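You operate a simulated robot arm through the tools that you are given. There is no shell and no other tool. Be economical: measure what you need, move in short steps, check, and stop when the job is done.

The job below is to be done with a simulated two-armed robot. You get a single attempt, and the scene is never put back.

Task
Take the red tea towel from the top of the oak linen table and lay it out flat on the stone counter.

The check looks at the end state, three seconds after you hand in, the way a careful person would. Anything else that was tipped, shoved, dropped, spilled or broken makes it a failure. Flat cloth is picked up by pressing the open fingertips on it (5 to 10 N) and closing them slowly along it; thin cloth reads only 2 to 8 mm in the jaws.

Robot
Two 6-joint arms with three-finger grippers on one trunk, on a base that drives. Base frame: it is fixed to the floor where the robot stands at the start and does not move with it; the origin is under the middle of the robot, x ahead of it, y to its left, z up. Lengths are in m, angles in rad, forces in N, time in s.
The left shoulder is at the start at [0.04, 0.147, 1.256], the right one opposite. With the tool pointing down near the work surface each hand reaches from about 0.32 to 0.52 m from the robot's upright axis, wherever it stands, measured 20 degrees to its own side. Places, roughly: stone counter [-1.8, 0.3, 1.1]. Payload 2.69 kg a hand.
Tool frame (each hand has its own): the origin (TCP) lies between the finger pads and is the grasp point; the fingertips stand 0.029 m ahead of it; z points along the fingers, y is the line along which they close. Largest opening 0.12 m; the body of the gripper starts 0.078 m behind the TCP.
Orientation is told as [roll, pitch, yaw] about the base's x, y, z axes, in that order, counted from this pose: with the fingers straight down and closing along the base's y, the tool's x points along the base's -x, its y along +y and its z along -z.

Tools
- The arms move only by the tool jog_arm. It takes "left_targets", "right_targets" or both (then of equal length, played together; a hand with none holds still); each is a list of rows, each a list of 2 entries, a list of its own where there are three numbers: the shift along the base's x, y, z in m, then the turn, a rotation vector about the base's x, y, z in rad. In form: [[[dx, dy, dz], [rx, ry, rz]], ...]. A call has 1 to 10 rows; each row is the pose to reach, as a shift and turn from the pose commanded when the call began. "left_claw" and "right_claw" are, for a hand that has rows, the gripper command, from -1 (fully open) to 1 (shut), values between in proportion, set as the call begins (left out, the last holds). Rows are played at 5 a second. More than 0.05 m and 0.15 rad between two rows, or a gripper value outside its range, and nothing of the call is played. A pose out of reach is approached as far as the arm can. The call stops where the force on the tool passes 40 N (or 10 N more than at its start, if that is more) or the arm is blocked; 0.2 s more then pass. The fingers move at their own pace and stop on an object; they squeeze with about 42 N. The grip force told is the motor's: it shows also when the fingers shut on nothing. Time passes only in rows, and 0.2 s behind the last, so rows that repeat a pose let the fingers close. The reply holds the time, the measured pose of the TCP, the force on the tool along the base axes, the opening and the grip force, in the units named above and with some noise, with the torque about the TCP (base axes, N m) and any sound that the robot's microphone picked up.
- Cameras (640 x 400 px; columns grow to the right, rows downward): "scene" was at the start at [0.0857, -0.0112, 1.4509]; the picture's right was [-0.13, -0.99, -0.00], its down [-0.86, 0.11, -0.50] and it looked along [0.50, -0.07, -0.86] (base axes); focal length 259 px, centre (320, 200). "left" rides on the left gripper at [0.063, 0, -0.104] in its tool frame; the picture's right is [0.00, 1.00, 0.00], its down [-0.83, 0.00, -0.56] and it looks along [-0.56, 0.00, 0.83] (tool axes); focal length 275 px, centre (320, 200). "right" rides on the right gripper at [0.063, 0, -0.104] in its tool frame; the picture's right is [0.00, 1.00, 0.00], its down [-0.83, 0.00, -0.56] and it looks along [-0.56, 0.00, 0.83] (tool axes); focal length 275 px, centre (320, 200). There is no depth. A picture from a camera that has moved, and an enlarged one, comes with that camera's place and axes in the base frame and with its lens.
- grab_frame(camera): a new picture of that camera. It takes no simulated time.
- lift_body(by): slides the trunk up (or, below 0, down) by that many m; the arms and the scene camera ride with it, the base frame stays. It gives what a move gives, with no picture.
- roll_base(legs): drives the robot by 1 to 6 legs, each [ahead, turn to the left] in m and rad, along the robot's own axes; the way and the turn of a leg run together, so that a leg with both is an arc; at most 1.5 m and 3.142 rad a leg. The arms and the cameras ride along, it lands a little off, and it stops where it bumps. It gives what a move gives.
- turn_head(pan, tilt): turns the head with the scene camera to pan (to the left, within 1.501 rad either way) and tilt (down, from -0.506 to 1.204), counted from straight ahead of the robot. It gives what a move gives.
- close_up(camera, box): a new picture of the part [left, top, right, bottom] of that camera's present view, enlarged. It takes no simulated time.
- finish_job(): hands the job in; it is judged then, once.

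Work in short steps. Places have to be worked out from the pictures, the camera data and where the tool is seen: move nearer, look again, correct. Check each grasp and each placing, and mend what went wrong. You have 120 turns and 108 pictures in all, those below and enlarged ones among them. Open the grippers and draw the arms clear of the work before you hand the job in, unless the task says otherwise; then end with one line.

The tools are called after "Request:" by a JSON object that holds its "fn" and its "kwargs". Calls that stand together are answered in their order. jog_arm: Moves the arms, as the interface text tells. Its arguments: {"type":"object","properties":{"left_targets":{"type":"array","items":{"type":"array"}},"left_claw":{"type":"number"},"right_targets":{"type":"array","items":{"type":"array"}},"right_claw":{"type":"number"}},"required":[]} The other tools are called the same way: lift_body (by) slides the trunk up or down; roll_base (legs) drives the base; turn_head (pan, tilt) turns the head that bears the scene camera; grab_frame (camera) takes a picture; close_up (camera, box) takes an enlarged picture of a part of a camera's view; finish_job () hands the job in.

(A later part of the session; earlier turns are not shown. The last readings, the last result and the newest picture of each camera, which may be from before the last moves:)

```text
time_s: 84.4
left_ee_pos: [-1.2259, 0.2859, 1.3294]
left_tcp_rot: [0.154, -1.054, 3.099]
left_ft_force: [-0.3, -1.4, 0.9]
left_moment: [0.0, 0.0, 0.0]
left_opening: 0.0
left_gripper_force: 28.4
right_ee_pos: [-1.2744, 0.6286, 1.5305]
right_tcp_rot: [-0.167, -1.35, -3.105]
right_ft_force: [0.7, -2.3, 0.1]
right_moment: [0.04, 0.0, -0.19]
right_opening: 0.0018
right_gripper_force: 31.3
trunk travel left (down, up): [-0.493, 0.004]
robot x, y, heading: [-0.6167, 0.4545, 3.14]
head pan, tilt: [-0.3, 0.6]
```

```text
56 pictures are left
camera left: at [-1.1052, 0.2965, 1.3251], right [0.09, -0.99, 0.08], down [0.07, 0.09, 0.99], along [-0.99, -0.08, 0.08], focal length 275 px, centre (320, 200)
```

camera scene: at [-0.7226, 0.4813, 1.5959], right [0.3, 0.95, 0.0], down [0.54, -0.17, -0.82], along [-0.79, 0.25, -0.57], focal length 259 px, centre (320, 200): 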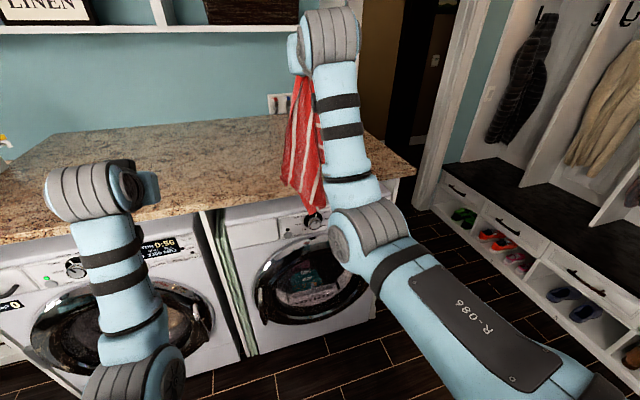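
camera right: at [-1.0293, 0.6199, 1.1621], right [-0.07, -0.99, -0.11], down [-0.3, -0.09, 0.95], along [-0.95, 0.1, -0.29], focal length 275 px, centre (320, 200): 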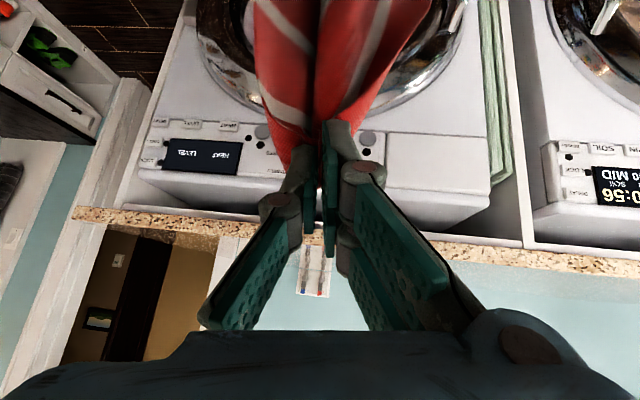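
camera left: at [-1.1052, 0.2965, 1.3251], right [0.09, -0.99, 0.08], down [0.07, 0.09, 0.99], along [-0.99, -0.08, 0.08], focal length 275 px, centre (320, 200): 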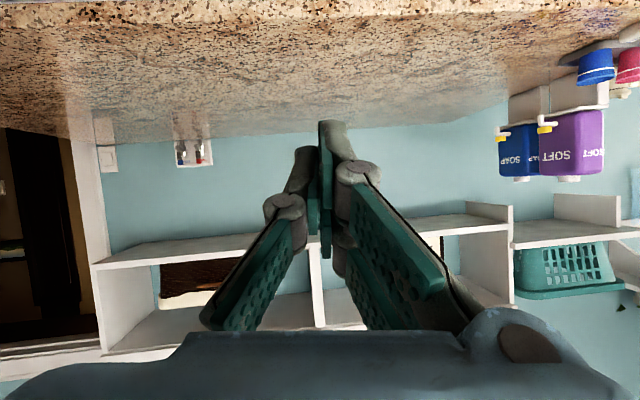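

Counter top ≈1.08, back wall ≈−2.5. I drive 0.5 m ahead so the hanging towel comes over the counter.

Request:
{"fn": "roll_base", "kwargs": {"legs": [[0.25, 0], [0.25, 0]]}}

Request:
{"fn": "grab_frame", "kwargs": {"camera": "scene"}}

```text
time_s: 87.7
left_ee_pos: [-1.7253, 0.2843, 1.3333]
left_tcp_rot: [0.154, -1.059, 3.1]
left_ft_force: [0.7, -0.4, -0.3]
left_moment: [0.0, -0.02, 0.02]
left_opening: 0.0
left_gripper_force: 28.5
right_ee_pos: [-1.7737, 0.6281, 1.5351]
right_tcp_rot: [-0.168, -1.356, -3.101]
right_ft_force: [1.7, -1.7, -0.8]
right_moment: [0.04, -0.01, -0.21]
right_opening: 0.0021
right_gripper_force: 31.0
trunk travel left (down, up): [-0.493, 0.004]
robot x, y, heading: [-1.1248, 0.4574, 3.137]
head pan, tilt: [-0.3, 0.6]
```

```text
55 pictures are left
camera scene: at [-1.2208, 0.4819, 1.5965], right [0.3, 0.95, 0.0], down [0.54, -0.17, -0.83], along [-0.79, 0.25, -0.56], focal length 259 px, centre (320, 200)
```

scene: 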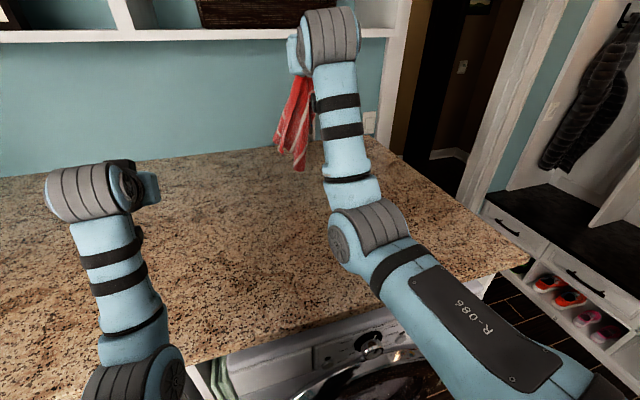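

Let me look closely at the hanging towel's shape.

Request:
{"fn": "close_up", "kwargs": {"camera": "scene", "box": [240, 50, 360, 190]}}

Request:
{"fn": "grab_frame", "kwargs": {"camera": "right"}}

```text
2.86 times, centred on (300, 120) of scene
camera zoom: at [-1.2208, 0.4819, 1.5965], right [0.3, 0.95, 0.0], down [0.54, -0.17, -0.83], along [-0.79, 0.25, -0.56], focal length 740 px, centre (377, 429)
```

zoom: 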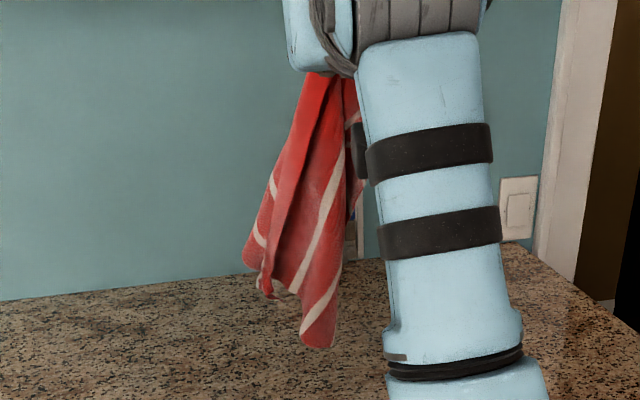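

```text
53 pictures are left
camera right: at [-1.6578, 0.6172, 1.4946], right [-0.12, -0.99, -0.04], down [0.36, -0.08, 0.93], along [-0.92, 0.1, 0.37], focal length 275 px, centre (320, 200)
```

right: 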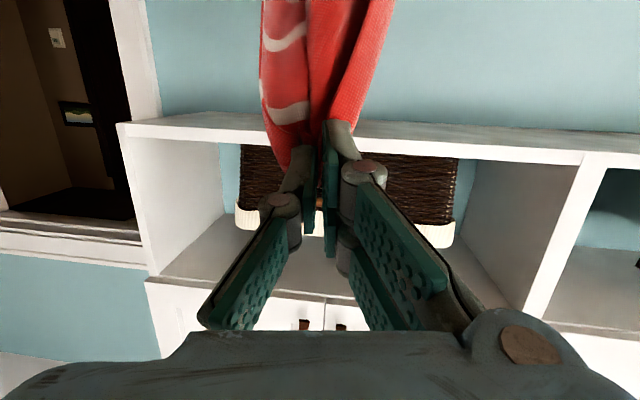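

I'll lay it down with C (bottom) far and the held corner near: small advance, extend the hand, then arc down and back toward the robot.

Request:
{"fn": "roll_base", "kwargs": {"legs": [[0.08, 0]]}}

Request:
{"fn": "jog_arm", "kwargs": {"right_targets": [[[-0.02, 0, 0], [0, 0, 0]], [[-0.04, 0, -0.01], [0, 0, 0]], [[-0.06, 0, -0.02], [0, 0, 0]], [[-0.07, 0, -0.03], [0, 0, 0]], [[-0.07, 0, -0.03], [0, 0, 0]]]}}

Request:
{"fn": "grab_frame", "kwargs": {"camera": "scene"}}

```text
time_s: 88.7
left_ee_pos: [-1.8007, 0.2854, 1.334]
left_tcp_rot: [0.149, -1.065, 3.104]
left_ft_force: [-3.5, 0.2, 0.8]
left_moment: [-0.02, -0.18, 0.08]
left_opening: 0.0
left_gripper_force: 28.5
right_ee_pos: [-1.8486, 0.6281, 1.5346]
right_tcp_rot: [-0.164, -1.36, -3.102]
right_ft_force: [-3.0, -1.3, -0.1]
right_moment: [0.01, -0.15, -0.3]
right_opening: 0.0022
right_gripper_force: 31.0
trunk travel left (down, up): [-0.493, 0.004]
robot x, y, heading: [-1.2025, 0.4593, 3.142]
head pan, tilt: [-0.3, 0.6]
```

```text
time_s: 89.9
left_ee_pos: [-1.8027, 0.2854, 1.3313]
left_tcp_rot: [0.149, -1.061, 3.103]
left_ft_force: [-0.6, 0.1, 0.4]
left_moment: [0.01, 0.0, 0.01]
left_opening: 0.0
left_gripper_force: 28.0
right_ee_pos: [-1.924, 0.6276, 1.5035]
right_tcp_rot: [-0.164, -1.356, -3.104]
right_ft_force: [-0.6, -1.6, -2.1]
right_moment: [0.02, 0.02, -0.12]
right_opening: 0.0018
right_gripper_force: 30.7
trunk travel left (down, up): [-0.493, 0.004]
robot x, y, heading: [-1.2021, 0.4605, 3.143]
head pan, tilt: [-0.3, 0.6]
```

```text
52 pictures are left
camera scene: at [-1.3111, 0.4819, 1.5956], right [0.3, 0.96, 0.0], down [0.54, -0.17, -0.82], along [-0.79, 0.24, -0.57], focal length 259 px, centre (320, 200)
```

scene: 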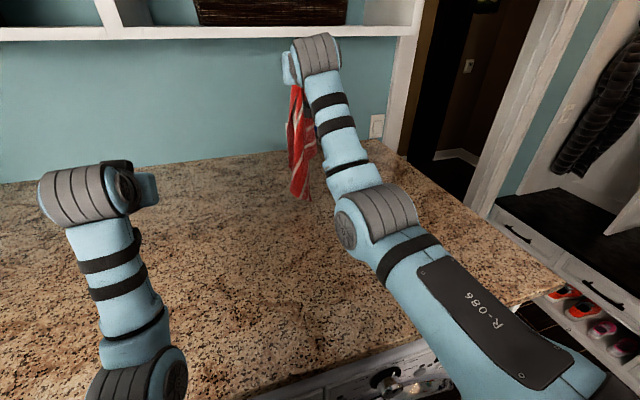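

The towel's bottom is at z≈1.16. I lower until it touches and draw back along an arc, first with the arm, then with the base.

Request:
{"fn": "jog_arm", "kwargs": {"right_targets": [[[0, 0, -0.04], [0, 0, 0]], [[0.005, 0, -0.08], [0, 0, 0]], [[0.04, 0, -0.095], [0, -0.05, 0]], [[0.08, 0, -0.11], [0, -0.1, 0]], [[0.115, 0, -0.13], [0, -0.15, 0]], [[0.145, 0, -0.16], [0, -0.2, 0]], [[0.17, 0, -0.19], [0, -0.25, 0]]]}}

Request:
{"fn": "roll_base", "kwargs": {"legs": [[-0.08, 0]]}}

Request:
{"fn": "grab_frame", "kwargs": {"camera": "scene"}}

```text
time_s: 91.5
left_ee_pos: [-1.7997, 0.2842, 1.3354]
left_tcp_rot: [0.15, -1.064, 3.102]
left_ft_force: [0.3, 0.0, 0.3]
left_moment: [0.01, -0.03, -0.01]
left_opening: 0.0001
left_gripper_force: 29.0
right_ee_pos: [-1.7473, 0.6303, 1.3169]
right_tcp_rot: [-0.147, -1.108, -3.12]
right_ft_force: [0.1, -0.5, 0.0]
right_moment: [0.04, -0.02, 0.02]
right_opening: 0.003
right_gripper_force: 33.3
trunk travel left (down, up): [-0.493, 0.004]
robot x, y, heading: [-1.2019, 0.4562, 3.14]
head pan, tilt: [-0.3, 0.6]
```

```text
time_s: 92.6
left_ee_pos: [-1.735, 0.2851, 1.3264]
left_tcp_rot: [0.149, -1.053, 3.103]
left_ft_force: [-0.5, 0.3, -0.8]
left_moment: [-0.01, -0.08, 0.01]
left_opening: 0.0
left_gripper_force: 28.0
right_ee_pos: [-1.6809, 0.6296, 1.3097]
right_tcp_rot: [-0.143, -1.098, -3.124]
right_ft_force: [-1.8, -1.3, -0.8]
right_moment: [0.02, 0.0, 0.02]
right_opening: 0.0028
right_gripper_force: 31.7
trunk travel left (down, up): [-0.493, 0.004]
robot x, y, heading: [-1.1201, 0.4578, 3.139]
head pan, tilt: [-0.3, 0.6]
```

```text
51 pictures are left
camera scene: at [-1.2435, 0.482, 1.5947], right [0.3, 0.96, 0.0], down [0.55, -0.17, -0.82], along [-0.78, 0.24, -0.57], focal length 259 px, centre (320, 200)
```

scene: 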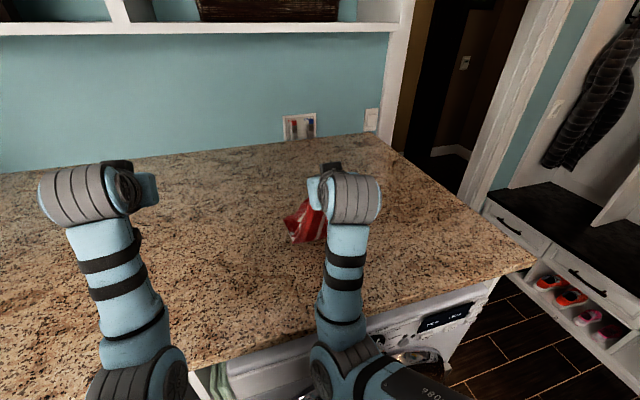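

Continuing: lower further while the base eases back.

Request:
{"fn": "jog_arm", "kwargs": {"right_targets": [[[0.01, 0, -0.03], [0, 0, 0]], [[0.02, 0, -0.06], [0, 0, 0]], [[0.03, 0, -0.09], [0, 0, 0]]]}}

Request:
{"fn": "roll_base", "kwargs": {"legs": [[-0.05, 0]]}}

Request:
{"fn": "jog_arm", "kwargs": {"right_targets": [[[0, 0, -0.025], [0, 0, 0]], [[0, 0, -0.05], [0, 0, 0]], [[0, 0, -0.07], [0, 0, 0]], [[0, 0, -0.08], [0, 0, 0]]]}}

Request:
{"fn": "turn_head", "kwargs": {"pan": -0.2, "tilt": 0.8}}

Request:
{"fn": "grab_frame", "kwargs": {"camera": "scene"}}

Request:
{"fn": "grab_frame", "kwargs": {"camera": "right"}}

```text
time_s: 93.6
left_ee_pos: [-1.7191, 0.2845, 1.335]
left_tcp_rot: [0.147, -1.065, 3.103]
left_ft_force: [0.6, 0.1, -0.4]
left_moment: [0.0, 0.02, 0.0]
left_opening: 0.0
left_gripper_force: 28.9
right_ee_pos: [-1.6463, 0.6735, 1.2589]
right_tcp_rot: [-0.453, -1.169, -2.903]
right_ft_force: [0.4, -1.3, 0.6]
right_moment: [0.03, -0.03, -0.22]
right_opening: 0.002
right_gripper_force: 30.9
trunk travel left (down, up): [-0.493, 0.004]
robot x, y, heading: [-1.1242, 0.4612, 3.138]
head pan, tilt: [-0.3, 0.6]
stopped in row 3 (right hand): the arm was blocked; the commanded pose is now the measured one
```

```text
time_s: 94.5
left_ee_pos: [-1.6827, 0.2853, 1.3267]
left_tcp_rot: [0.152, -1.052, 3.103]
left_ft_force: [-0.8, 0.5, -1.2]
left_moment: [-0.04, -0.03, 0.03]
left_opening: 0.0001
left_gripper_force: 28.4
right_ee_pos: [-1.6097, 0.6737, 1.2512]
right_tcp_rot: [-0.443, -1.155, -2.912]
right_ft_force: [-0.5, 0.7, -0.7]
right_moment: [-0.02, -0.02, 0.0]
right_opening: 0.0021
right_gripper_force: 30.9
trunk travel left (down, up): [-0.493, 0.004]
robot x, y, heading: [-1.0719, 0.459, -3.14]
head pan, tilt: [-0.3, 0.6]
```

```text
time_s: 95.5
left_ee_pos: [-1.6684, 0.2856, 1.3346]
left_tcp_rot: [0.15, -1.067, 3.104]
left_ft_force: [0.7, 0.0, -0.2]
left_moment: [-0.04, -0.03, -0.02]
left_opening: 0.0
left_gripper_force: 28.8
right_ee_pos: [-1.5995, 0.6842, 1.1833]
right_tcp_rot: [-0.525, -1.171, -2.844]
right_ft_force: [-0.6, 0.2, -0.5]
right_moment: [0.0, 0.04, -0.05]
right_opening: 0.0031
right_gripper_force: 33.5
trunk travel left (down, up): [-0.493, 0.004]
robot x, y, heading: [-1.0731, 0.4549, -3.141]
head pan, tilt: [-0.3, 0.6]
```

```text
time_s: 96.2
left_ee_pos: [-1.6699, 0.2843, 1.3343]
left_tcp_rot: [0.15, -1.063, 3.102]
left_ft_force: [0.2, -0.7, 0.1]
left_moment: [-0.03, -0.03, -0.01]
left_opening: 0.0
left_gripper_force: 28.7
right_ee_pos: [-1.5979, 0.6835, 1.1802]
right_tcp_rot: [-0.518, -1.165, -2.849]
right_ft_force: [-0.4, 0.4, 0.5]
right_moment: [0.03, -0.01, -0.01]
right_opening: 0.0024
right_gripper_force: 29.8
trunk travel left (down, up): [-0.493, 0.004]
robot x, y, heading: [-1.0684, 0.4574, -3.143]
head pan, tilt: [-0.201, 0.799]
```

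```text
50 pictures are left
camera scene: at [-1.1705, 0.4719, 1.5792], right [0.2, 0.98, 0.0], down [0.7, -0.14, -0.7], along [-0.68, 0.14, -0.72], focal length 259 px, centre (320, 200)
```

scene: 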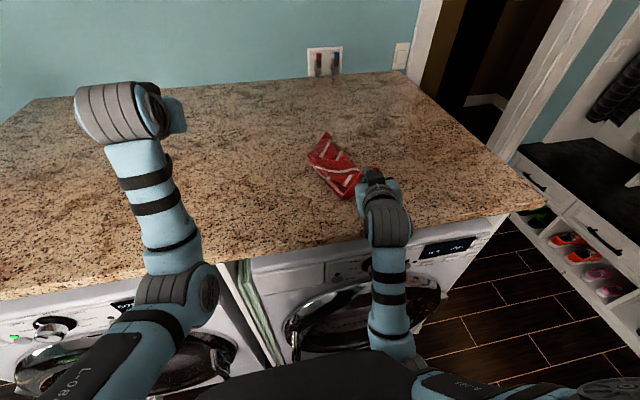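

```text
49 pictures are left
camera right: at [-1.4794, 0.6669, 1.1578], right [-0.18, -0.96, -0.2], down [0.19, -0.23, 0.95], along [-0.96, 0.14, 0.22], focal length 275 px, centre (320, 200)
```

right: 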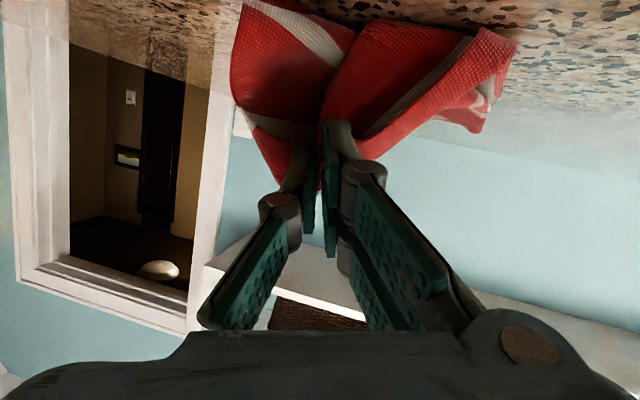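

The towel now lies as a folded strip on the counter, still held near the front edge. I lower the hand and release, then back the hand off.

Request:
{"fn": "jog_arm", "kwargs": {"right_targets": [[[0, 0, -0.02], [0, 0, 0]], [[0, 0, -0.04], [0, 0, 0]], [[0, 0, -0.055], [0, 0, 0]]]}}

Request:
{"fn": "jog_arm", "kwargs": {"right_targets": [[[0, 0, 0], [0, 0, 0]], [[0, 0, 0], [0, 0, 0]], [[0, 0, 0], [0, 0, 0]]], "right_claw": 0.2}}

Request:
{"fn": "jog_arm", "kwargs": {"right_targets": [[[0, 0.01, 0.04], [0, 0, 0]], [[0, 0.02, 0.08], [0, 0, 0]], [[0, 0.05, 0.12], [0, 0, 0]], [[0, 0.09, 0.14], [0, 0, 0]], [[0, 0.13, 0.16], [0, 0, 0]]]}}

Request:
{"fn": "grab_frame", "kwargs": {"camera": "scene"}}

```text
time_s: 97.0
left_ee_pos: [-1.6629, 0.2827, 1.3372]
left_tcp_rot: [0.146, -1.069, 3.107]
left_ft_force: [0.4, 0.0, 0.4]
left_moment: [0.02, 0.03, -0.01]
left_opening: 0.0
left_gripper_force: 28.4
right_ee_pos: [-1.5942, 0.6734, 1.133]
right_tcp_rot: [-0.474, -1.184, -2.885]
right_ft_force: [-7.1, 3.4, 40.3]
right_moment: [-0.39, 0.83, 0.64]
right_opening: 0.0034
right_gripper_force: 33.7
trunk travel left (down, up): [-0.493, 0.004]
robot x, y, heading: [-1.0708, 0.4606, -3.139]
head pan, tilt: [-0.201, 0.799]
```

```text
time_s: 97.8
left_ee_pos: [-1.6685, 0.2842, 1.3338]
left_tcp_rot: [0.151, -1.065, 3.103]
left_ft_force: [-0.4, 0.0, 0.0]
left_moment: [0.0, 0.01, 0.0]
left_opening: 0.0
left_gripper_force: 28.8
right_ee_pos: [-1.5972, 0.6738, 1.1204]
right_tcp_rot: [-0.443, -1.162, -2.91]
right_ft_force: [-0.3, -1.1, 7.0]
right_moment: [0.0, -0.04, -0.04]
right_opening: 0.044
right_gripper_force: 4.9
trunk travel left (down, up): [-0.493, 0.004]
robot x, y, heading: [-1.0705, 0.4569, -3.142]
head pan, tilt: [-0.201, 0.799]
```

```text
time_s: 99.0
left_ee_pos: [-1.67, 0.2872, 1.334]
left_tcp_rot: [0.156, -1.063, 3.099]
left_ft_force: [0.3, 0.4, -0.7]
left_moment: [-0.01, 0.0, 0.05]
left_opening: 0.0
left_gripper_force: 28.4
right_ee_pos: [-1.5998, 0.8088, 1.2802]
right_tcp_rot: [-0.439, -1.165, -2.915]
right_ft_force: [1.0, 0.5, -0.8]
right_moment: [-0.02, -0.03, 0.03]
right_opening: 0.0478
right_gripper_force: 0.0
trunk travel left (down, up): [-0.493, 0.004]
robot x, y, heading: [-1.0703, 0.4599, -3.139]
head pan, tilt: [-0.201, 0.799]
```

```text
48 pictures are left
camera scene: at [-1.1707, 0.4753, 1.5791], right [0.2, 0.98, 0.0], down [0.7, -0.14, -0.7], along [-0.68, 0.14, -0.72], focal length 259 px, centre (320, 200)
```

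scene: 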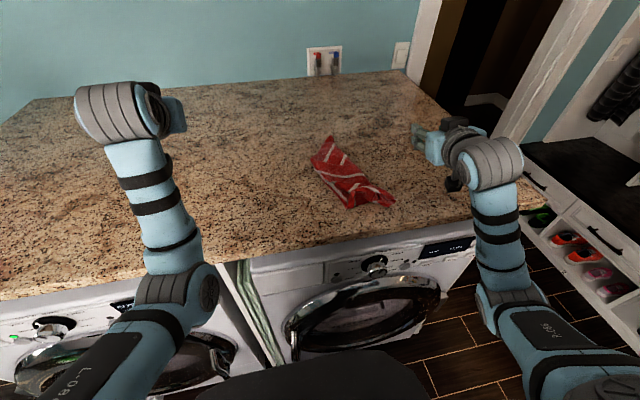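

Released. I zoom in on the towel to understand its folds.

Request:
{"fn": "close_up", "kwargs": {"camera": "scene", "box": [290, 120, 418, 200]}}

```text
5.00 times, centred on (354, 160) of scene
camera zoom: at [-1.1707, 0.4753, 1.5791], right [0.2, 0.98, 0.0], down [0.7, -0.14, -0.7], along [-0.68, 0.14, -0.72], focal length 1295 px, centre (150, 400)
```

zoom: 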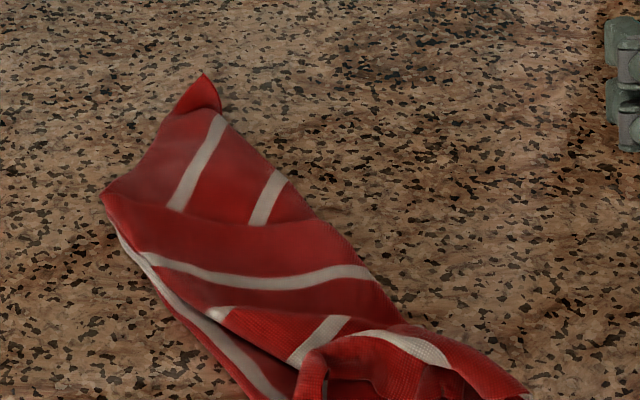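

I'll go back with the right hand to the bunched near end, pick it up again and then take a second corner in the air with the left hand. First return above it and look.

Request:
{"fn": "jog_arm", "kwargs": {"right_targets": [[[0, -0.04, -0.02], [0, 0, 0]], [[0, -0.08, -0.04], [0, 0, 0]], [[0, -0.11, -0.06], [0, 0, 0]], [[0, -0.13, -0.08], [0, 0, 0]], [[0, -0.13, -0.08], [0, 0, 0]]]}}

Request:
{"fn": "grab_frame", "kwargs": {"camera": "right"}}

Request:
{"fn": "close_up", "kwargs": {"camera": "scene", "box": [290, 120, 450, 220]}}

```text
time_s: 100.2
left_ee_pos: [-1.6722, 0.2843, 1.3344]
left_tcp_rot: [0.152, -1.06, 3.101]
left_ft_force: [-0.1, -0.2, 0.0]
left_moment: [-0.01, -0.01, 0.02]
left_opening: 0.0001
left_gripper_force: 28.9
right_ee_pos: [-1.6038, 0.6875, 1.2106]
right_tcp_rot: [-0.551, -1.173, -2.826]
right_ft_force: [-0.3, -0.2, -0.4]
right_moment: [0.02, -0.02, 0.03]
right_opening: 0.048
right_gripper_force: 0.1
trunk travel left (down, up): [-0.493, 0.004]
robot x, y, heading: [-1.069, 0.4601, -3.141]
head pan, tilt: [-0.201, 0.799]
```

```text
46 pictures are left
camera right: at [-1.4849, 0.6685, 1.1869], right [-0.19, -0.96, -0.21], down [0.2, -0.24, 0.95], along [-0.96, 0.14, 0.24], focal length 275 px, centre (320, 200)
```

right: 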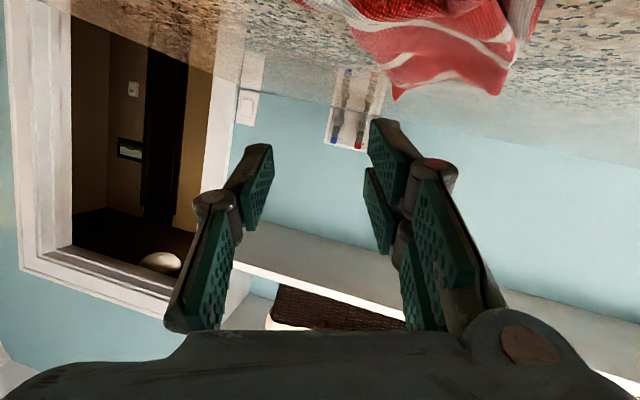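

```text
4.00 times, centred on (370, 170) of scene
camera zoom: at [-1.172, 0.4727, 1.579], right [0.2, 0.98, 0.0], down [0.7, -0.14, -0.7], along [-0.68, 0.14, -0.72], focal length 1036 px, centre (120, 320)
```

zoom: 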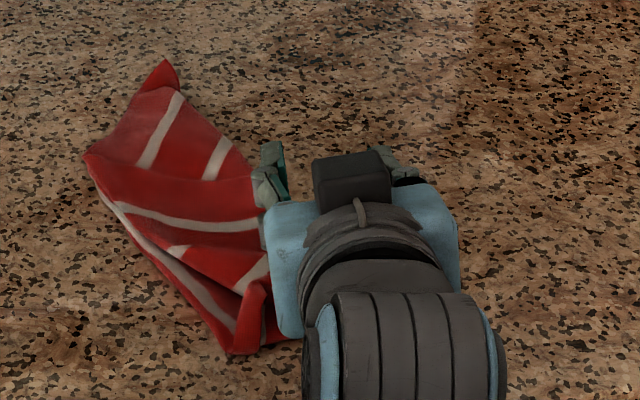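

The tilted hand is awkward for picking up. I test with the left arm whether a near tool-down pose can be reached at counter height with about 0.55 m reach.

Request:
{"fn": "jog_arm", "kwargs": {"left_targets": [[[0.01, 0.01, -0.02], [0, -0.12, 0]], [[0.02, 0.02, -0.04], [0, -0.24, 0]], [[0.03, 0.03, -0.06], [0, -0.36, 0]], [[0.04, 0.03, -0.09], [0, -0.48, 0]], [[0.05, 0.03, -0.11], [0, -0.6, 0]], [[0.05, 0.03, -0.13], [0, -0.72, 0]], [[0.05, 0.03, -0.15], [0, -0.84, 0]]]}}

```text
time_s: 101.8
left_ee_pos: [-1.6344, 0.3154, 1.1785]
left_tcp_rot: [0.121, -0.221, 3.121]
left_ft_force: [-0.5, 0.3, 0.8]
left_moment: [-0.02, -0.01, -0.01]
left_opening: 0.0
left_gripper_force: 29.0
left hand out of reach, approached as far as the arm can: row 5, 6, 7
right_ee_pos: [-1.6033, 0.6851, 1.2054]
right_tcp_rot: [-0.546, -1.162, -2.829]
right_ft_force: [-0.3, 0.9, -0.2]
right_moment: [-0.01, -0.01, -0.02]
right_opening: 0.048
right_gripper_force: 0.0
trunk travel left (down, up): [-0.493, 0.004]
robot x, y, heading: [-1.0727, 0.4607, -3.144]
head pan, tilt: [-0.201, 0.799]
```

Near tool-down at counter height works (left: z 1.18, tilt 0.22). I reorient the right hand likewise, staying above the towel.

Request:
{"fn": "jog_arm", "kwargs": {"right_targets": [[[0, 0.005, 0.02], [-0.036, -0.117, 0.01]], [[0, 0.01, 0.04], [-0.071, -0.235, 0.02]], [[0, 0.015, 0.05], [-0.107, -0.352, 0.03]], [[-0.005, 0.015, 0.05], [-0.142, -0.47, 0.04]], [[-0.01, 0.015, 0.05], [-0.178, -0.587, 0.05]], [[-0.015, 0.015, 0.04], [-0.214, -0.704, 0.06]], [[-0.02, 0.015, 0.03], [-0.249, -0.822, 0.07]], [[-0.02, 0.015, 0.02], [-0.285, -0.939, 0.08]], [[-0.02, 0.015, 0.01], [-0.285, -0.939, 0.08]]]}}

Request:
{"fn": "grab_frame", "kwargs": {"camera": "right"}}

Request:
{"fn": "grab_frame", "kwargs": {"camera": "scene"}}

```text
time_s: 103.8
left_ee_pos: [-1.6342, 0.3167, 1.1788]
left_tcp_rot: [0.119, -0.221, 3.122]
left_ft_force: [-0.3, -0.4, 0.1]
left_moment: [-0.02, -0.01, 0.03]
left_opening: 0.0
left_gripper_force: 28.8
right_ee_pos: [-1.65, 0.6931, 1.2016]
right_tcp_rot: [0.035, -0.237, 3.111]
right_ft_force: [0.2, -0.3, 0.1]
right_moment: [-0.01, -0.01, -0.01]
right_opening: 0.0479
right_gripper_force: 0.1
right hand out of reach, approached as far as the arm can: row 4, 5, 6, 7, 8, 9
trunk travel left (down, up): [-0.493, 0.004]
robot x, y, heading: [-1.0702, 0.4571, -3.143]
head pan, tilt: [-0.201, 0.799]
```

```text
44 pictures are left
camera right: at [-1.564, 0.6943, 1.2886], right [-0.02, -1.0, 0.03], down [-0.68, 0.04, 0.74], along [-0.74, -0.01, -0.68], focal length 275 px, centre (320, 200)
```

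right: 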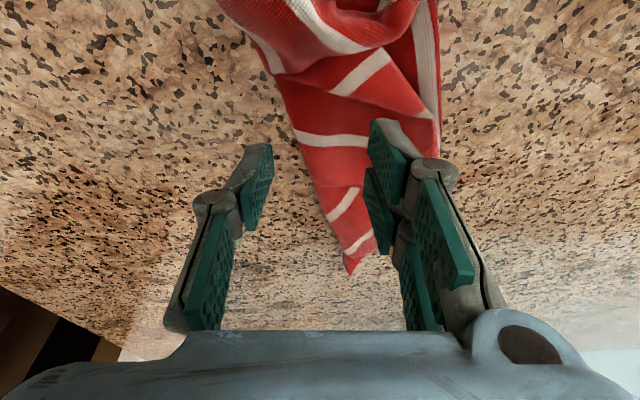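

```text
43 pictures are left
camera scene: at [-1.1716, 0.4725, 1.579], right [0.2, 0.98, 0.0], down [0.7, -0.14, -0.7], along [-0.68, 0.14, -0.72], focal length 259 px, centre (320, 200)
```

scene: 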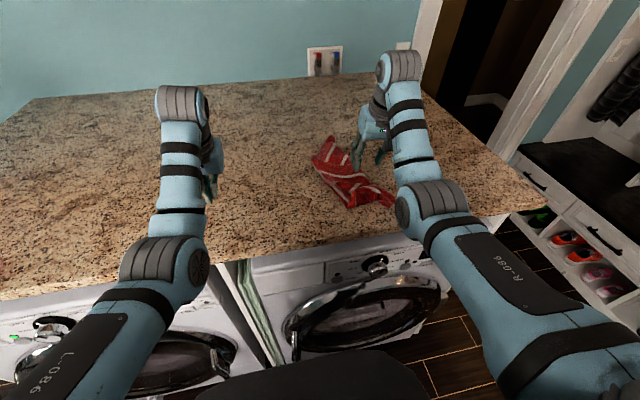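

Tool-down works at the counter. Plan: regrip the near bunch (corner A) with the right hand, drag it left by turning the base so the strip lies crosswise, then stretch the diagonal with both hands and open it. First I move the right hand back for a view of the near end.

Request:
{"fn": "jog_arm", "kwargs": {"right_targets": [[[0.03, 0, 0.01], [0, 0, 0]], [[0.06, 0.005, 0.02], [0, 0, 0]], [[0.09, 0.01, 0.02], [0, 0, 0]], [[0.09, 0.01, 0.02], [0, 0, 0]]]}}

Request:
{"fn": "grab_frame", "kwargs": {"camera": "right"}}

```text
time_s: 104.8
left_ee_pos: [-1.6347, 0.3168, 1.1787]
left_tcp_rot: [0.122, -0.222, 3.123]
left_ft_force: [0.4, -0.1, -0.2]
left_moment: [0.02, -0.04, -0.01]
left_opening: 0.0002
left_gripper_force: 28.5
right_ee_pos: [-1.6493, 0.6991, 1.2016]
right_tcp_rot: [0.035, -0.237, 3.113]
right_ft_force: [0.8, 0.1, 0.1]
right_moment: [0.03, 0.02, 0.0]
right_opening: 0.048
right_gripper_force: 0.1
right hand out of reach, approached as far as the arm can: row 1, 2, 3, 4
trunk travel left (down, up): [-0.493, 0.004]
robot x, y, heading: [-1.068, 0.4565, -3.139]
head pan, tilt: [-0.201, 0.799]
```

```text
42 pictures are left
camera right: at [-1.5629, 0.7025, 1.2872], right [-0.02, -1.0, 0.03], down [-0.68, 0.04, 0.74], along [-0.74, -0.01, -0.68], focal length 275 px, centre (320, 200)
```

right: 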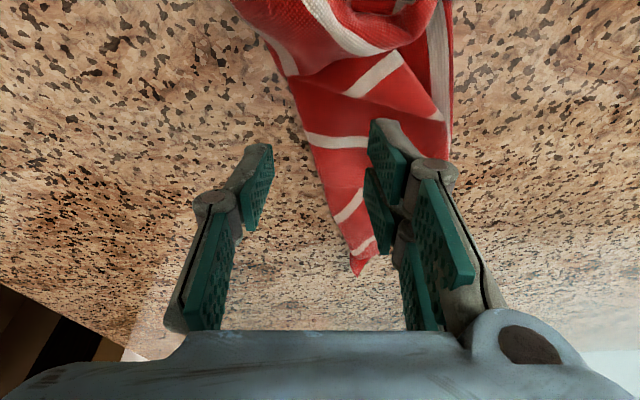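

The arm is at its inner limit there; I back the base 9 cm instead, which also gives a view of the near end.

Request:
{"fn": "roll_base", "kwargs": {"legs": [[-0.09, 0]]}}

Request:
{"fn": "grab_frame", "kwargs": {"camera": "right"}}

```text
time_s: 106.0
left_ee_pos: [-1.5542, 0.3169, 1.1719]
left_tcp_rot: [0.121, -0.21, 3.124]
left_ft_force: [-1.0, 0.2, -0.9]
left_moment: [0.0, -0.09, 0.07]
left_opening: 0.0003
left_gripper_force: 28.4
right_ee_pos: [-1.5691, 0.6995, 1.193]
right_tcp_rot: [0.035, -0.226, 3.112]
right_ft_force: [-0.7, 0.2, -0.3]
right_moment: [0.0, -0.07, -0.02]
right_opening: 0.048
right_gripper_force: 0.0
trunk travel left (down, up): [-0.493, 0.004]
robot x, y, heading: [-0.9802, 0.4589, -3.142]
head pan, tilt: [-0.201, 0.799]
```

```text
41 pictures are left
camera right: at [-1.4849, 0.7027, 1.2815], right [-0.02, -1.0, 0.03], down [-0.68, 0.04, 0.73], along [-0.73, -0.01, -0.68], focal length 275 px, centre (320, 200)
```

right: 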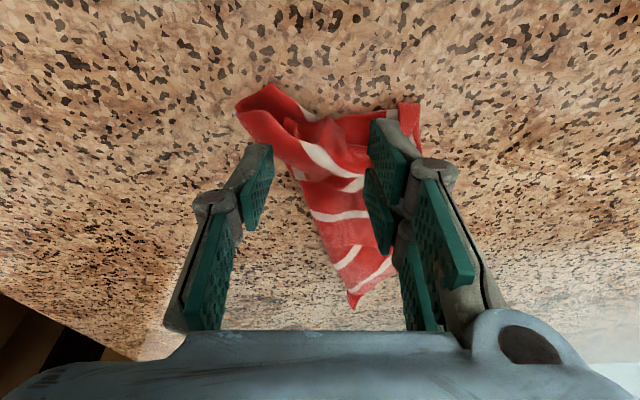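

Now the layout is readable: the near end has corner A (lobe at about (−1.585, 0.738)) and another corner D at (−1.597, 0.624), with the far tip being C. A–D is the short edge. I grip lobe A with the right hand first; moving over it.

Request:
{"fn": "jog_arm", "kwargs": {"right_targets": [[[-0.01, 0.018, -0.01], [0, 0, 0]], [[-0.02, 0.036, -0.02], [0, 0, 0]], [[-0.02, 0.038, -0.05], [0, 0, 0]], [[-0.02, 0.038, -0.07], [0, 0, 0]], [[-0.02, 0.038, -0.07], [0, 0, 0]]], "right_claw": -0.17}}

Request:
{"fn": "grab_frame", "kwargs": {"camera": "right"}}

```text
time_s: 107.2
left_ee_pos: [-1.5412, 0.3157, 1.1792]
left_tcp_rot: [0.12, -0.225, 3.125]
left_ft_force: [0.2, -0.4, 0.1]
left_moment: [0.01, -0.03, -0.03]
left_opening: 0.0003
left_gripper_force: 28.5
right_ee_pos: [-1.576, 0.738, 1.1302]
right_tcp_rot: [0.034, -0.238, 3.111]
right_ft_force: [-0.3, -0.8, -0.2]
right_moment: [-0.06, 0.0, -0.03]
right_opening: 0.0703
right_gripper_force: 0.0
trunk travel left (down, up): [-0.493, 0.004]
robot x, y, heading: [-0.9789, 0.4607, -3.14]
head pan, tilt: [-0.201, 0.799]
```

```text
40 pictures are left
camera right: at [-1.489, 0.741, 1.2168], right [-0.02, -1.0, 0.03], down [-0.68, 0.04, 0.74], along [-0.74, -0.01, -0.68], focal length 275 px, centre (320, 200)
```

right: 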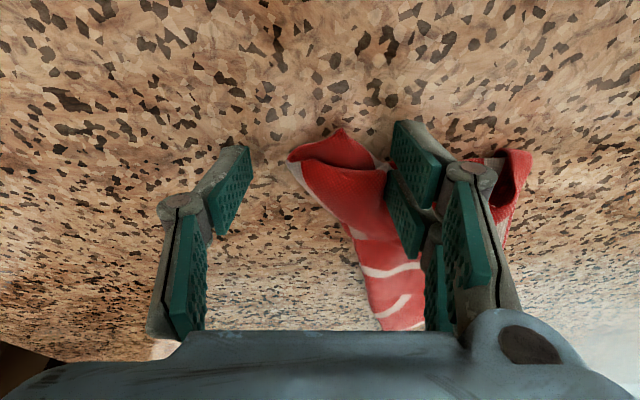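

The lobe lies nearly between the fingers. I shift 1 cm toward it and lower to near contact.

Request:
{"fn": "jog_arm", "kwargs": {"right_targets": [[[-0.006, -0.008, 0], [0, 0, 0]], [[-0.012, -0.012, -0.005], [0, 0, 0]], [[-0.012, -0.012, -0.012], [0, 0, 0]], [[-0.012, -0.012, -0.016], [0, 0, 0]], [[-0.012, -0.012, -0.018], [0, 0, 0]]]}}

```text
time_s: 108.1
left_ee_pos: [-1.5341, 0.311, 1.182]
left_tcp_rot: [0.116, -0.23, 3.124]
left_ft_force: [-0.4, 0.1, 1.2]
left_moment: [0.01, 0.01, 0.0]
left_opening: 0.0
left_gripper_force: 28.1
right_ee_pos: [-1.587, 0.7176, 1.1334]
right_tcp_rot: [0.032, -0.27, 3.116]
right_ft_force: [0.6, -20.1, 30.8]
right_moment: [-3.23, -0.22, -0.17]
right_opening: 0.0376
right_gripper_force: 15.9
trunk travel left (down, up): [-0.493, 0.004]
robot x, y, heading: [-0.9774, 0.4595, -3.143]
head pan, tilt: [-0.201, 0.799]
stopped in row 4 (right hand): the force on the tool passed its limit at 47 N (the readings are from after the stop); the commanded pose is now the measured one
```

Contact came sooner: the top is about z≈1.10, not 1.08. I raise 1.5 cm and look.

Request:
{"fn": "jog_arm", "kwargs": {"right_targets": [[[0, 0, 0.008], [0, 0, 0]], [[0, 0, 0.015], [0, 0, 0]], [[0, 0, 0.015], [0, 0, 0]]]}}

Request:
{"fn": "grab_frame", "kwargs": {"camera": "right"}}

```text
time_s: 108.9
left_ee_pos: [-1.5405, 0.3134, 1.1797]
left_tcp_rot: [0.119, -0.224, 3.122]
left_ft_force: [-0.3, -0.6, -0.2]
left_moment: [0.02, 0.02, 0.01]
left_opening: 0.0
left_gripper_force: 27.9
right_ee_pos: [-1.5903, 0.7244, 1.1388]
right_tcp_rot: [0.029, -0.251, 3.113]
right_ft_force: [1.0, -1.2, 0.7]
right_moment: [0.05, 0.03, 0.0]
right_opening: 0.0703
right_gripper_force: 0.0
trunk travel left (down, up): [-0.493, 0.004]
robot x, y, heading: [-0.9792, 0.458, -3.143]
head pan, tilt: [-0.201, 0.799]
```

```text
39 pictures are left
camera right: at [-1.5019, 0.7262, 1.2242], right [-0.02, -1.0, 0.03], down [-0.67, 0.03, 0.74], along [-0.75, -0.01, -0.67], focal length 275 px, centre (320, 200)
```

right: 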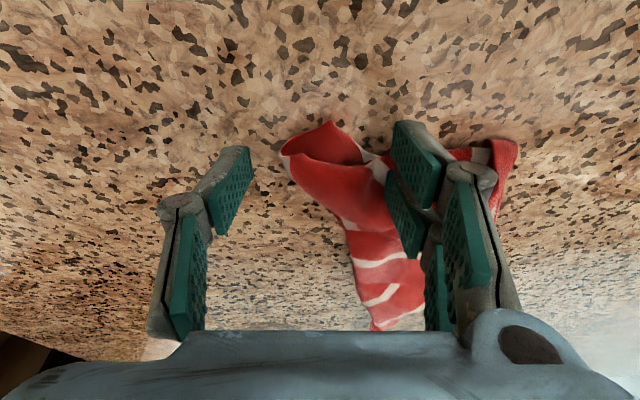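

The lobe is between the fingers. I lower 9 mm and start closing on it.

Request:
{"fn": "jog_arm", "kwargs": {"right_targets": [[[0, 0.002, -0.005], [0, 0, 0]], [[0, 0.002, -0.009], [0, 0, 0]], [[0, 0.002, -0.009], [0, 0, 0]]], "right_claw": 0.1}}

Request:
{"fn": "jog_arm", "kwargs": {"right_targets": [[[0, 0, -0.001], [0, 0, 0]], [[0, 0, -0.001], [0, 0, 0]]], "right_claw": 0.35}}

Request:
{"fn": "grab_frame", "kwargs": {"camera": "right"}}

```text
time_s: 109.7
left_ee_pos: [-1.5413, 0.3156, 1.179]
left_tcp_rot: [0.12, -0.223, 3.122]
left_ft_force: [0.0, -0.5, -0.3]
left_moment: [0.03, -0.02, 0.0]
left_opening: 0.0002
left_gripper_force: 28.7
right_ee_pos: [-1.5921, 0.7279, 1.131]
right_tcp_rot: [0.033, -0.253, 3.113]
right_ft_force: [-2.4, -1.9, 10.1]
right_moment: [-0.31, -0.09, -0.07]
right_opening: 0.0572
right_gripper_force: 1.4
trunk travel left (down, up): [-0.493, 0.004]
robot x, y, heading: [-0.9821, 0.4579, -3.141]
head pan, tilt: [-0.201, 0.799]
```

```text
time_s: 110.3
left_ee_pos: [-1.5397, 0.3117, 1.1802]
left_tcp_rot: [0.116, -0.225, 3.122]
left_ft_force: [0.0, 2.1, 0.6]
left_moment: [-0.04, -0.01, -0.02]
left_opening: 0.0
left_gripper_force: 28.4
right_ee_pos: [-1.5905, 0.7225, 1.1323]
right_tcp_rot: [0.033, -0.259, 3.114]
right_ft_force: [-8.3, -17.8, 33.7]
right_moment: [-1.43, -0.17, -0.69]
right_opening: 0.0387
right_gripper_force: 12.2
trunk travel left (down, up): [-0.493, 0.004]
robot x, y, heading: [-0.9757, 0.4531, -3.136]
head pan, tilt: [-0.201, 0.799]
```

```text
38 pictures are left
camera right: at [-1.5019, 0.7257, 1.2165], right [-0.02, -1.0, 0.03], down [-0.66, 0.03, 0.75], along [-0.75, -0.01, -0.66], focal length 275 px, centre (320, 200)
```

right: 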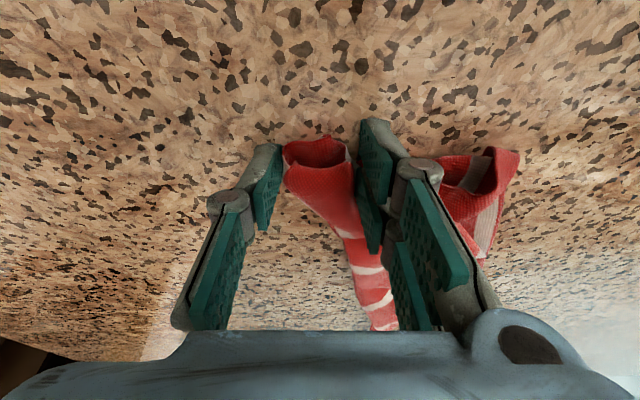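

Lobe is well between the pads, but pressing 33 N; I raise 2.5 mm and close fully.

Request:
{"fn": "jog_arm", "kwargs": {"right_targets": [[[0, 0.001, 0.0025], [0, 0, 0]], [[0, 0.001, 0.0025], [0, 0, 0]]], "right_claw": 0.6}}

Request:
{"fn": "jog_arm", "kwargs": {"right_targets": [[[0, 0, 0], [0, 0, 0]], [[0, 0, 0], [0, 0, 0]], [[0, 0, 0], [0, 0, 0]]], "right_claw": 1}}

Request:
{"fn": "jog_arm", "kwargs": {"right_targets": [[[0, 0.005, 0.015], [0, 0, 0]], [[-0.005, 0.02, 0.025], [0, 0, 0]], [[-0.01, 0.04, 0.03], [0, 0, 0]], [[-0.015, 0.06, 0.03], [0, 0, 0]], [[-0.02, 0.08, 0.03], [0, 0, 0]], [[-0.025, 0.1, 0.03], [0, 0, 0]], [[-0.03, 0.12, 0.03], [0, 0, 0]]]}}

Request:
{"fn": "grab_frame", "kwargs": {"camera": "scene"}}

```text
time_s: 110.9
left_ee_pos: [-1.5384, 0.3149, 1.1802]
left_tcp_rot: [0.118, -0.225, 3.123]
left_ft_force: [-0.3, -0.1, 0.0]
left_moment: [0.02, -0.01, 0.0]
left_opening: 0.0001
left_gripper_force: 28.5
right_ee_pos: [-1.5895, 0.7297, 1.1321]
right_tcp_rot: [0.028, -0.252, 3.115]
right_ft_force: [-1.1, -4.9, 19.9]
right_moment: [-0.47, -0.25, 0.2]
right_opening: 0.0241
right_gripper_force: 1.2
trunk travel left (down, up): [-0.493, 0.004]
robot x, y, heading: [-0.9805, 0.4583, -3.145]
head pan, tilt: [-0.201, 0.799]
```

```text
time_s: 111.7
left_ee_pos: [-1.5406, 0.3151, 1.1807]
left_tcp_rot: [0.121, -0.226, 3.122]
left_ft_force: [0.0, -0.4, 0.0]
left_moment: [-0.04, -0.04, 0.02]
left_opening: 0.0001
left_gripper_force: 28.0
right_ee_pos: [-1.5894, 0.7301, 1.1303]
right_tcp_rot: [0.029, -0.25, 3.113]
right_ft_force: [1.5, -1.3, 4.6]
right_moment: [-0.03, 0.16, 0.04]
right_opening: 0.0041
right_gripper_force: 33.0
trunk travel left (down, up): [-0.493, 0.004]
robot x, y, heading: [-0.9771, 0.4558, 3.14]
head pan, tilt: [-0.201, 0.799]
```

```text
time_s: 113.3
left_ee_pos: [-1.5429, 0.3167, 1.178]
left_tcp_rot: [0.122, -0.222, 3.122]
left_ft_force: [-1.0, -0.6, 0.0]
left_moment: [0.0, 0.01, 0.0]
left_opening: 0.0
left_gripper_force: 28.6
right_ee_pos: [-1.5848, 0.8174, 1.1567]
right_tcp_rot: [0.033, -0.251, 3.112]
right_ft_force: [0.3, 0.7, 0.0]
right_moment: [0.01, -0.01, -0.05]
right_opening: 0.004
right_gripper_force: 32.6
right hand out of reach, approached as far as the arm can: row 3, 4, 5, 6, 7
trunk travel left (down, up): [-0.493, 0.004]
robot x, y, heading: [-0.978, 0.4598, -3.141]
head pan, tilt: [-0.201, 0.799]
```

```text
37 pictures are left
camera scene: at [-1.0791, 0.473, 1.5791], right [0.2, 0.98, 0.0], down [0.7, -0.14, -0.7], along [-0.68, 0.14, -0.72], focal length 259 px, centre (320, 200)
```

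scene: 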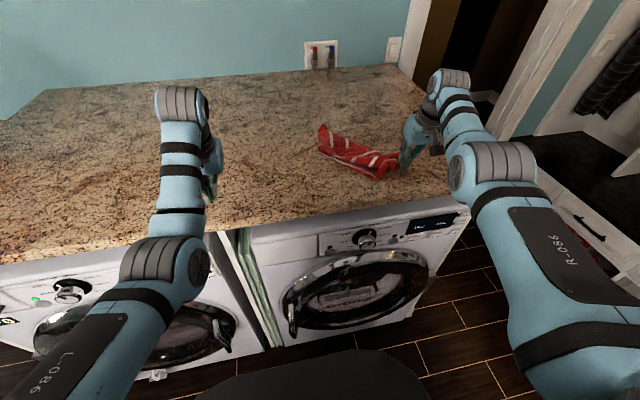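

Corner A is firmly held (4 mm) and drawn right to the arm's limit. Let me see the towel's state now.

Request:
{"fn": "close_up", "kwargs": {"camera": "scene", "box": [296, 105, 424, 185]}}

```text
5.00 times, centred on (360, 145) of scene
camera zoom: at [-1.0791, 0.473, 1.5791], right [0.2, 0.98, 0.0], down [0.7, -0.14, -0.7], along [-0.68, 0.14, -0.72], focal length 1295 px, centre (120, 475)
```

zoom: 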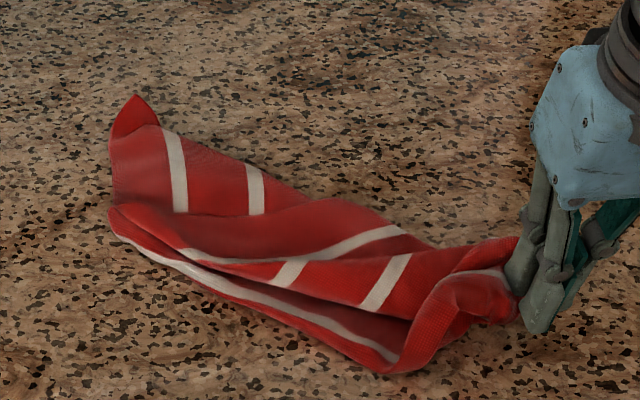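

I'll use the hanging approach: lift corner A high with the right hand, then with the left hand pointing sideways grasp a second, adjacent corner in the air. Lifting A now with forward tilt.

Request:
{"fn": "jog_arm", "kwargs": {"right_targets": [[[-0.004, -0.019, 0.039], [0, 0.105, 0]], [[-0.009, -0.038, 0.078], [0, 0.21, 0]], [[-0.013, -0.057, 0.117], [0, 0.315, 0]], [[-0.018, -0.076, 0.156], [0, 0.42, 0]], [[-0.022, -0.095, 0.195], [0, 0.525, 0]], [[-0.027, -0.114, 0.234], [0, 0.63, 0]], [[-0.031, -0.133, 0.273], [0, 0.735, 0]], [[-0.036, -0.152, 0.312], [0, 0.84, 0]], [[-0.04, -0.171, 0.351], [0, 0.945, 0]], [[-0.045, -0.19, 0.393], [0, 1.05, 0]]]}}

Request:
{"fn": "turn_head", "kwargs": {"pan": -0.2, "tilt": 0.45}}

Request:
{"fn": "grab_frame", "kwargs": {"camera": "scene"}}

```text
time_s: 115.5
left_ee_pos: [-1.5409, 0.3164, 1.1785]
left_tcp_rot: [0.121, -0.223, 3.122]
left_ft_force: [0.2, -0.7, -0.9]
left_moment: [0.02, 0.01, -0.05]
left_opening: 0.0001
left_gripper_force: 28.5
right_ee_pos: [-1.6317, 0.6255, 1.5533]
right_tcp_rot: [0.123, -1.302, 3.039]
right_ft_force: [0.5, -0.6, 0.2]
right_moment: [0.0, -0.06, -0.04]
right_opening: 0.0045
right_gripper_force: 33.4
trunk travel left (down, up): [-0.493, 0.004]
robot x, y, heading: [-0.9748, 0.4537, -3.147]
head pan, tilt: [-0.201, 0.799]
```

```text
time_s: 116.3
left_ee_pos: [-1.5417, 0.3154, 1.1785]
left_tcp_rot: [0.12, -0.221, 3.122]
left_ft_force: [0.2, -0.3, 0.0]
left_moment: [0.0, -0.01, 0.0]
left_opening: 0.0
left_gripper_force: 28.2
right_ee_pos: [-1.6312, 0.6269, 1.5524]
right_tcp_rot: [0.124, -1.3, 3.036]
right_ft_force: [-0.9, -0.9, 0.0]
right_moment: [0.02, -0.02, -0.03]
right_opening: 0.0045
right_gripper_force: 33.7
trunk travel left (down, up): [-0.493, 0.004]
robot x, y, heading: [-0.9798, 0.4612, -3.139]
head pan, tilt: [-0.201, 0.45]
```

```text
35 pictures are left
camera scene: at [-1.0901, 0.474, 1.6094], right [0.2, 0.98, 0.0], down [0.43, -0.09, -0.9], along [-0.88, 0.18, -0.44], focal length 259 px, centre (320, 200)
```

scene: 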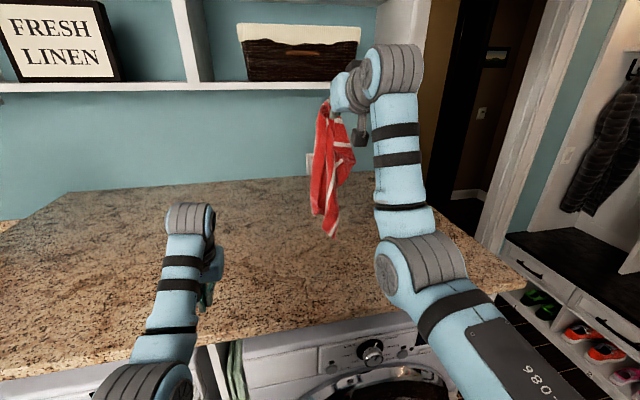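

The towel hangs freely in view. Zooming in on its tips.

Request:
{"fn": "close_up", "kwargs": {"camera": "scene", "box": [220, 90, 444, 230]}}

```text
2.86 times, centred on (332, 160) of scene
camera zoom: at [-1.0901, 0.474, 1.6094], right [0.2, 0.98, 0.0], down [0.43, -0.09, -0.9], along [-0.88, 0.18, -0.44], focal length 740 px, centre (286, 314)
```

zoom: 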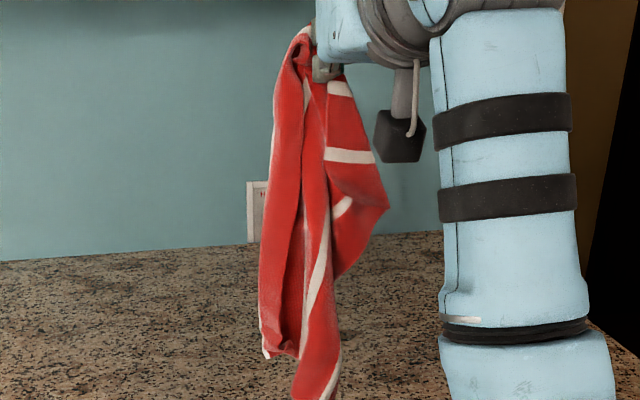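

Tip at about (−1.64, 0.57, 1.295) on the towel's left looks like a free corner at the end of a long edge. I prepare the left hand: tilt forward first, open wide, then yaw it to the right to reach inward.

Request:
{"fn": "jog_arm", "kwargs": {"left_targets": [[[-0.01, -0.01, 0.025], [0, 0.14, 0]], [[-0.02, -0.02, 0.05], [0, 0.28, 0]], [[-0.03, -0.03, 0.075], [0, 0.42, 0]], [[-0.04, -0.03, 0.1], [0, 0.56, 0]], [[-0.05, -0.03, 0.12], [0, 0.7, 0]], [[-0.06, -0.03, 0.13], [0, 0.84, 0]], [[-0.06, -0.03, 0.13], [0, 0.98, 0]], [[-0.06, -0.03, 0.13], [0, 1.12, 0]]], "left_claw": -1}}

Request:
{"fn": "jog_arm", "kwargs": {"left_targets": [[[0, 0.005, 0], [0, 0, -0.14]], [[0, 0.01, 0], [0, 0, -0.28]], [[0, 0.02, 0], [0, 0, -0.42]], [[0, 0.03, 0], [0, 0, -0.56]], [[0, 0.04, 0], [0, 0, -0.7]], [[0, 0.05, 0], [0, 0, -0.84]], [[0, 0.06, 0], [0, 0, -0.98]]]}}

Request:
{"fn": "grab_frame", "kwargs": {"camera": "left"}}

```text
time_s: 118.1
left_ee_pos: [-1.6027, 0.2869, 1.3086]
left_tcp_rot: [0.196, -1.345, 3.059]
left_ft_force: [-0.3, 0.5, -0.7]
left_moment: [-0.01, 0.0, 0.02]
left_opening: 0.1202
left_gripper_force: 0.0
right_ee_pos: [-1.6313, 0.6266, 1.552]
right_tcp_rot: [0.128, -1.299, 3.034]
right_ft_force: [0.3, -0.1, -1.0]
right_moment: [0.01, -0.02, -0.02]
right_opening: 0.0044
right_gripper_force: 33.1
trunk travel left (down, up): [-0.493, 0.004]
robot x, y, heading: [-0.9805, 0.455, -3.14]
head pan, tilt: [-0.201, 0.45]
```

```text
time_s: 119.7
left_ee_pos: [-1.6043, 0.346, 1.3072]
left_tcp_rot: [0.196, -1.343, 2.078]
left_ft_force: [-1.3, 0.8, -0.1]
left_moment: [0.0, 0.0, -0.04]
left_opening: 0.1199
left_gripper_force: 0.0
right_ee_pos: [-1.6331, 0.6257, 1.5521]
right_tcp_rot: [0.129, -1.298, 3.037]
right_ft_force: [-0.2, -0.8, -0.2]
right_moment: [0.0, 0.01, -0.04]
right_opening: 0.0042
right_gripper_force: 33.2
trunk travel left (down, up): [-0.493, 0.004]
robot x, y, heading: [-0.9748, 0.4571, -3.14]
head pan, tilt: [-0.201, 0.45]
```

```text
33 pictures are left
camera left: at [-1.5308, 0.2574, 1.269], right [-0.77, -0.64, 0.05], down [0.26, -0.24, 0.93], along [-0.59, 0.73, 0.36], focal length 275 px, centre (320, 200)
```

left: 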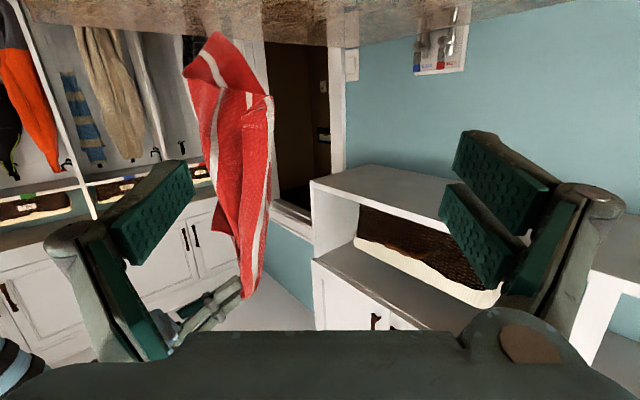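

The left camera sees the towel well (image upside-down). Triangulated: corner tip b≈(−1.70, 0.58, 1.27), bottom tip c≈(−1.67, 0.62, 1.20); b is 3 cm nearer to the left hand. I approach in line with b and look again.

Request:
{"fn": "jog_arm", "kwargs": {"left_targets": [[[0.03, 0.025, 0], [0, 0, 0]], [[0.055, 0.05, -0.003], [0, 0, 0]], [[0.04, 0.075, -0.005], [0, 0, 0]], [[0.015, 0.105, -0.008], [0, 0, 0]], [[-0.01, 0.135, -0.01], [0, 0, 0]], [[-0.021, 0.148, -0.012], [0, 0, 0]], [[-0.021, 0.148, -0.012], [0, 0, 0]]], "left_claw": -0.1}}

Request:
{"fn": "grab_frame", "kwargs": {"camera": "left"}}

```text
time_s: 121.3
left_ee_pos: [-1.622, 0.4941, 1.2964]
left_tcp_rot: [0.197, -1.342, 2.081]
left_ft_force: [-0.2, 0.0, 0.0]
left_moment: [-0.04, 0.0, 0.03]
left_opening: 0.066
left_gripper_force: 0.0
right_ee_pos: [-1.6323, 0.6256, 1.5516]
right_tcp_rot: [0.125, -1.298, 3.036]
right_ft_force: [0.2, 0.4, 0.2]
right_moment: [0.01, -0.01, -0.05]
right_opening: 0.0042
right_gripper_force: 33.8
trunk travel left (down, up): [-0.493, 0.004]
robot x, y, heading: [-0.979, 0.4594, -3.14]
head pan, tilt: [-0.201, 0.45]
```

```text
32 pictures are left
camera left: at [-1.551, 0.4065, 1.2573], right [-0.76, -0.64, 0.05], down [0.26, -0.24, 0.93], along [-0.59, 0.73, 0.36], focal length 275 px, centre (320, 200)
```

left: 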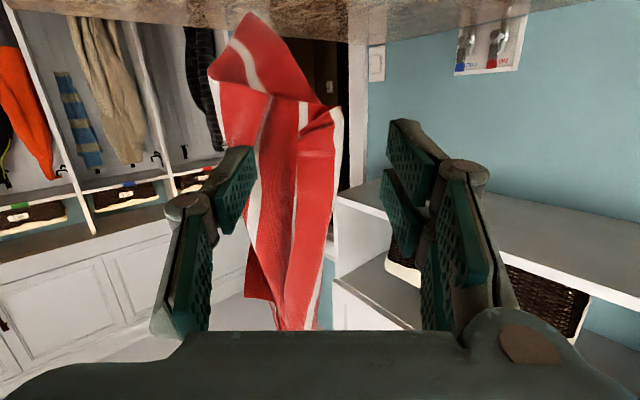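

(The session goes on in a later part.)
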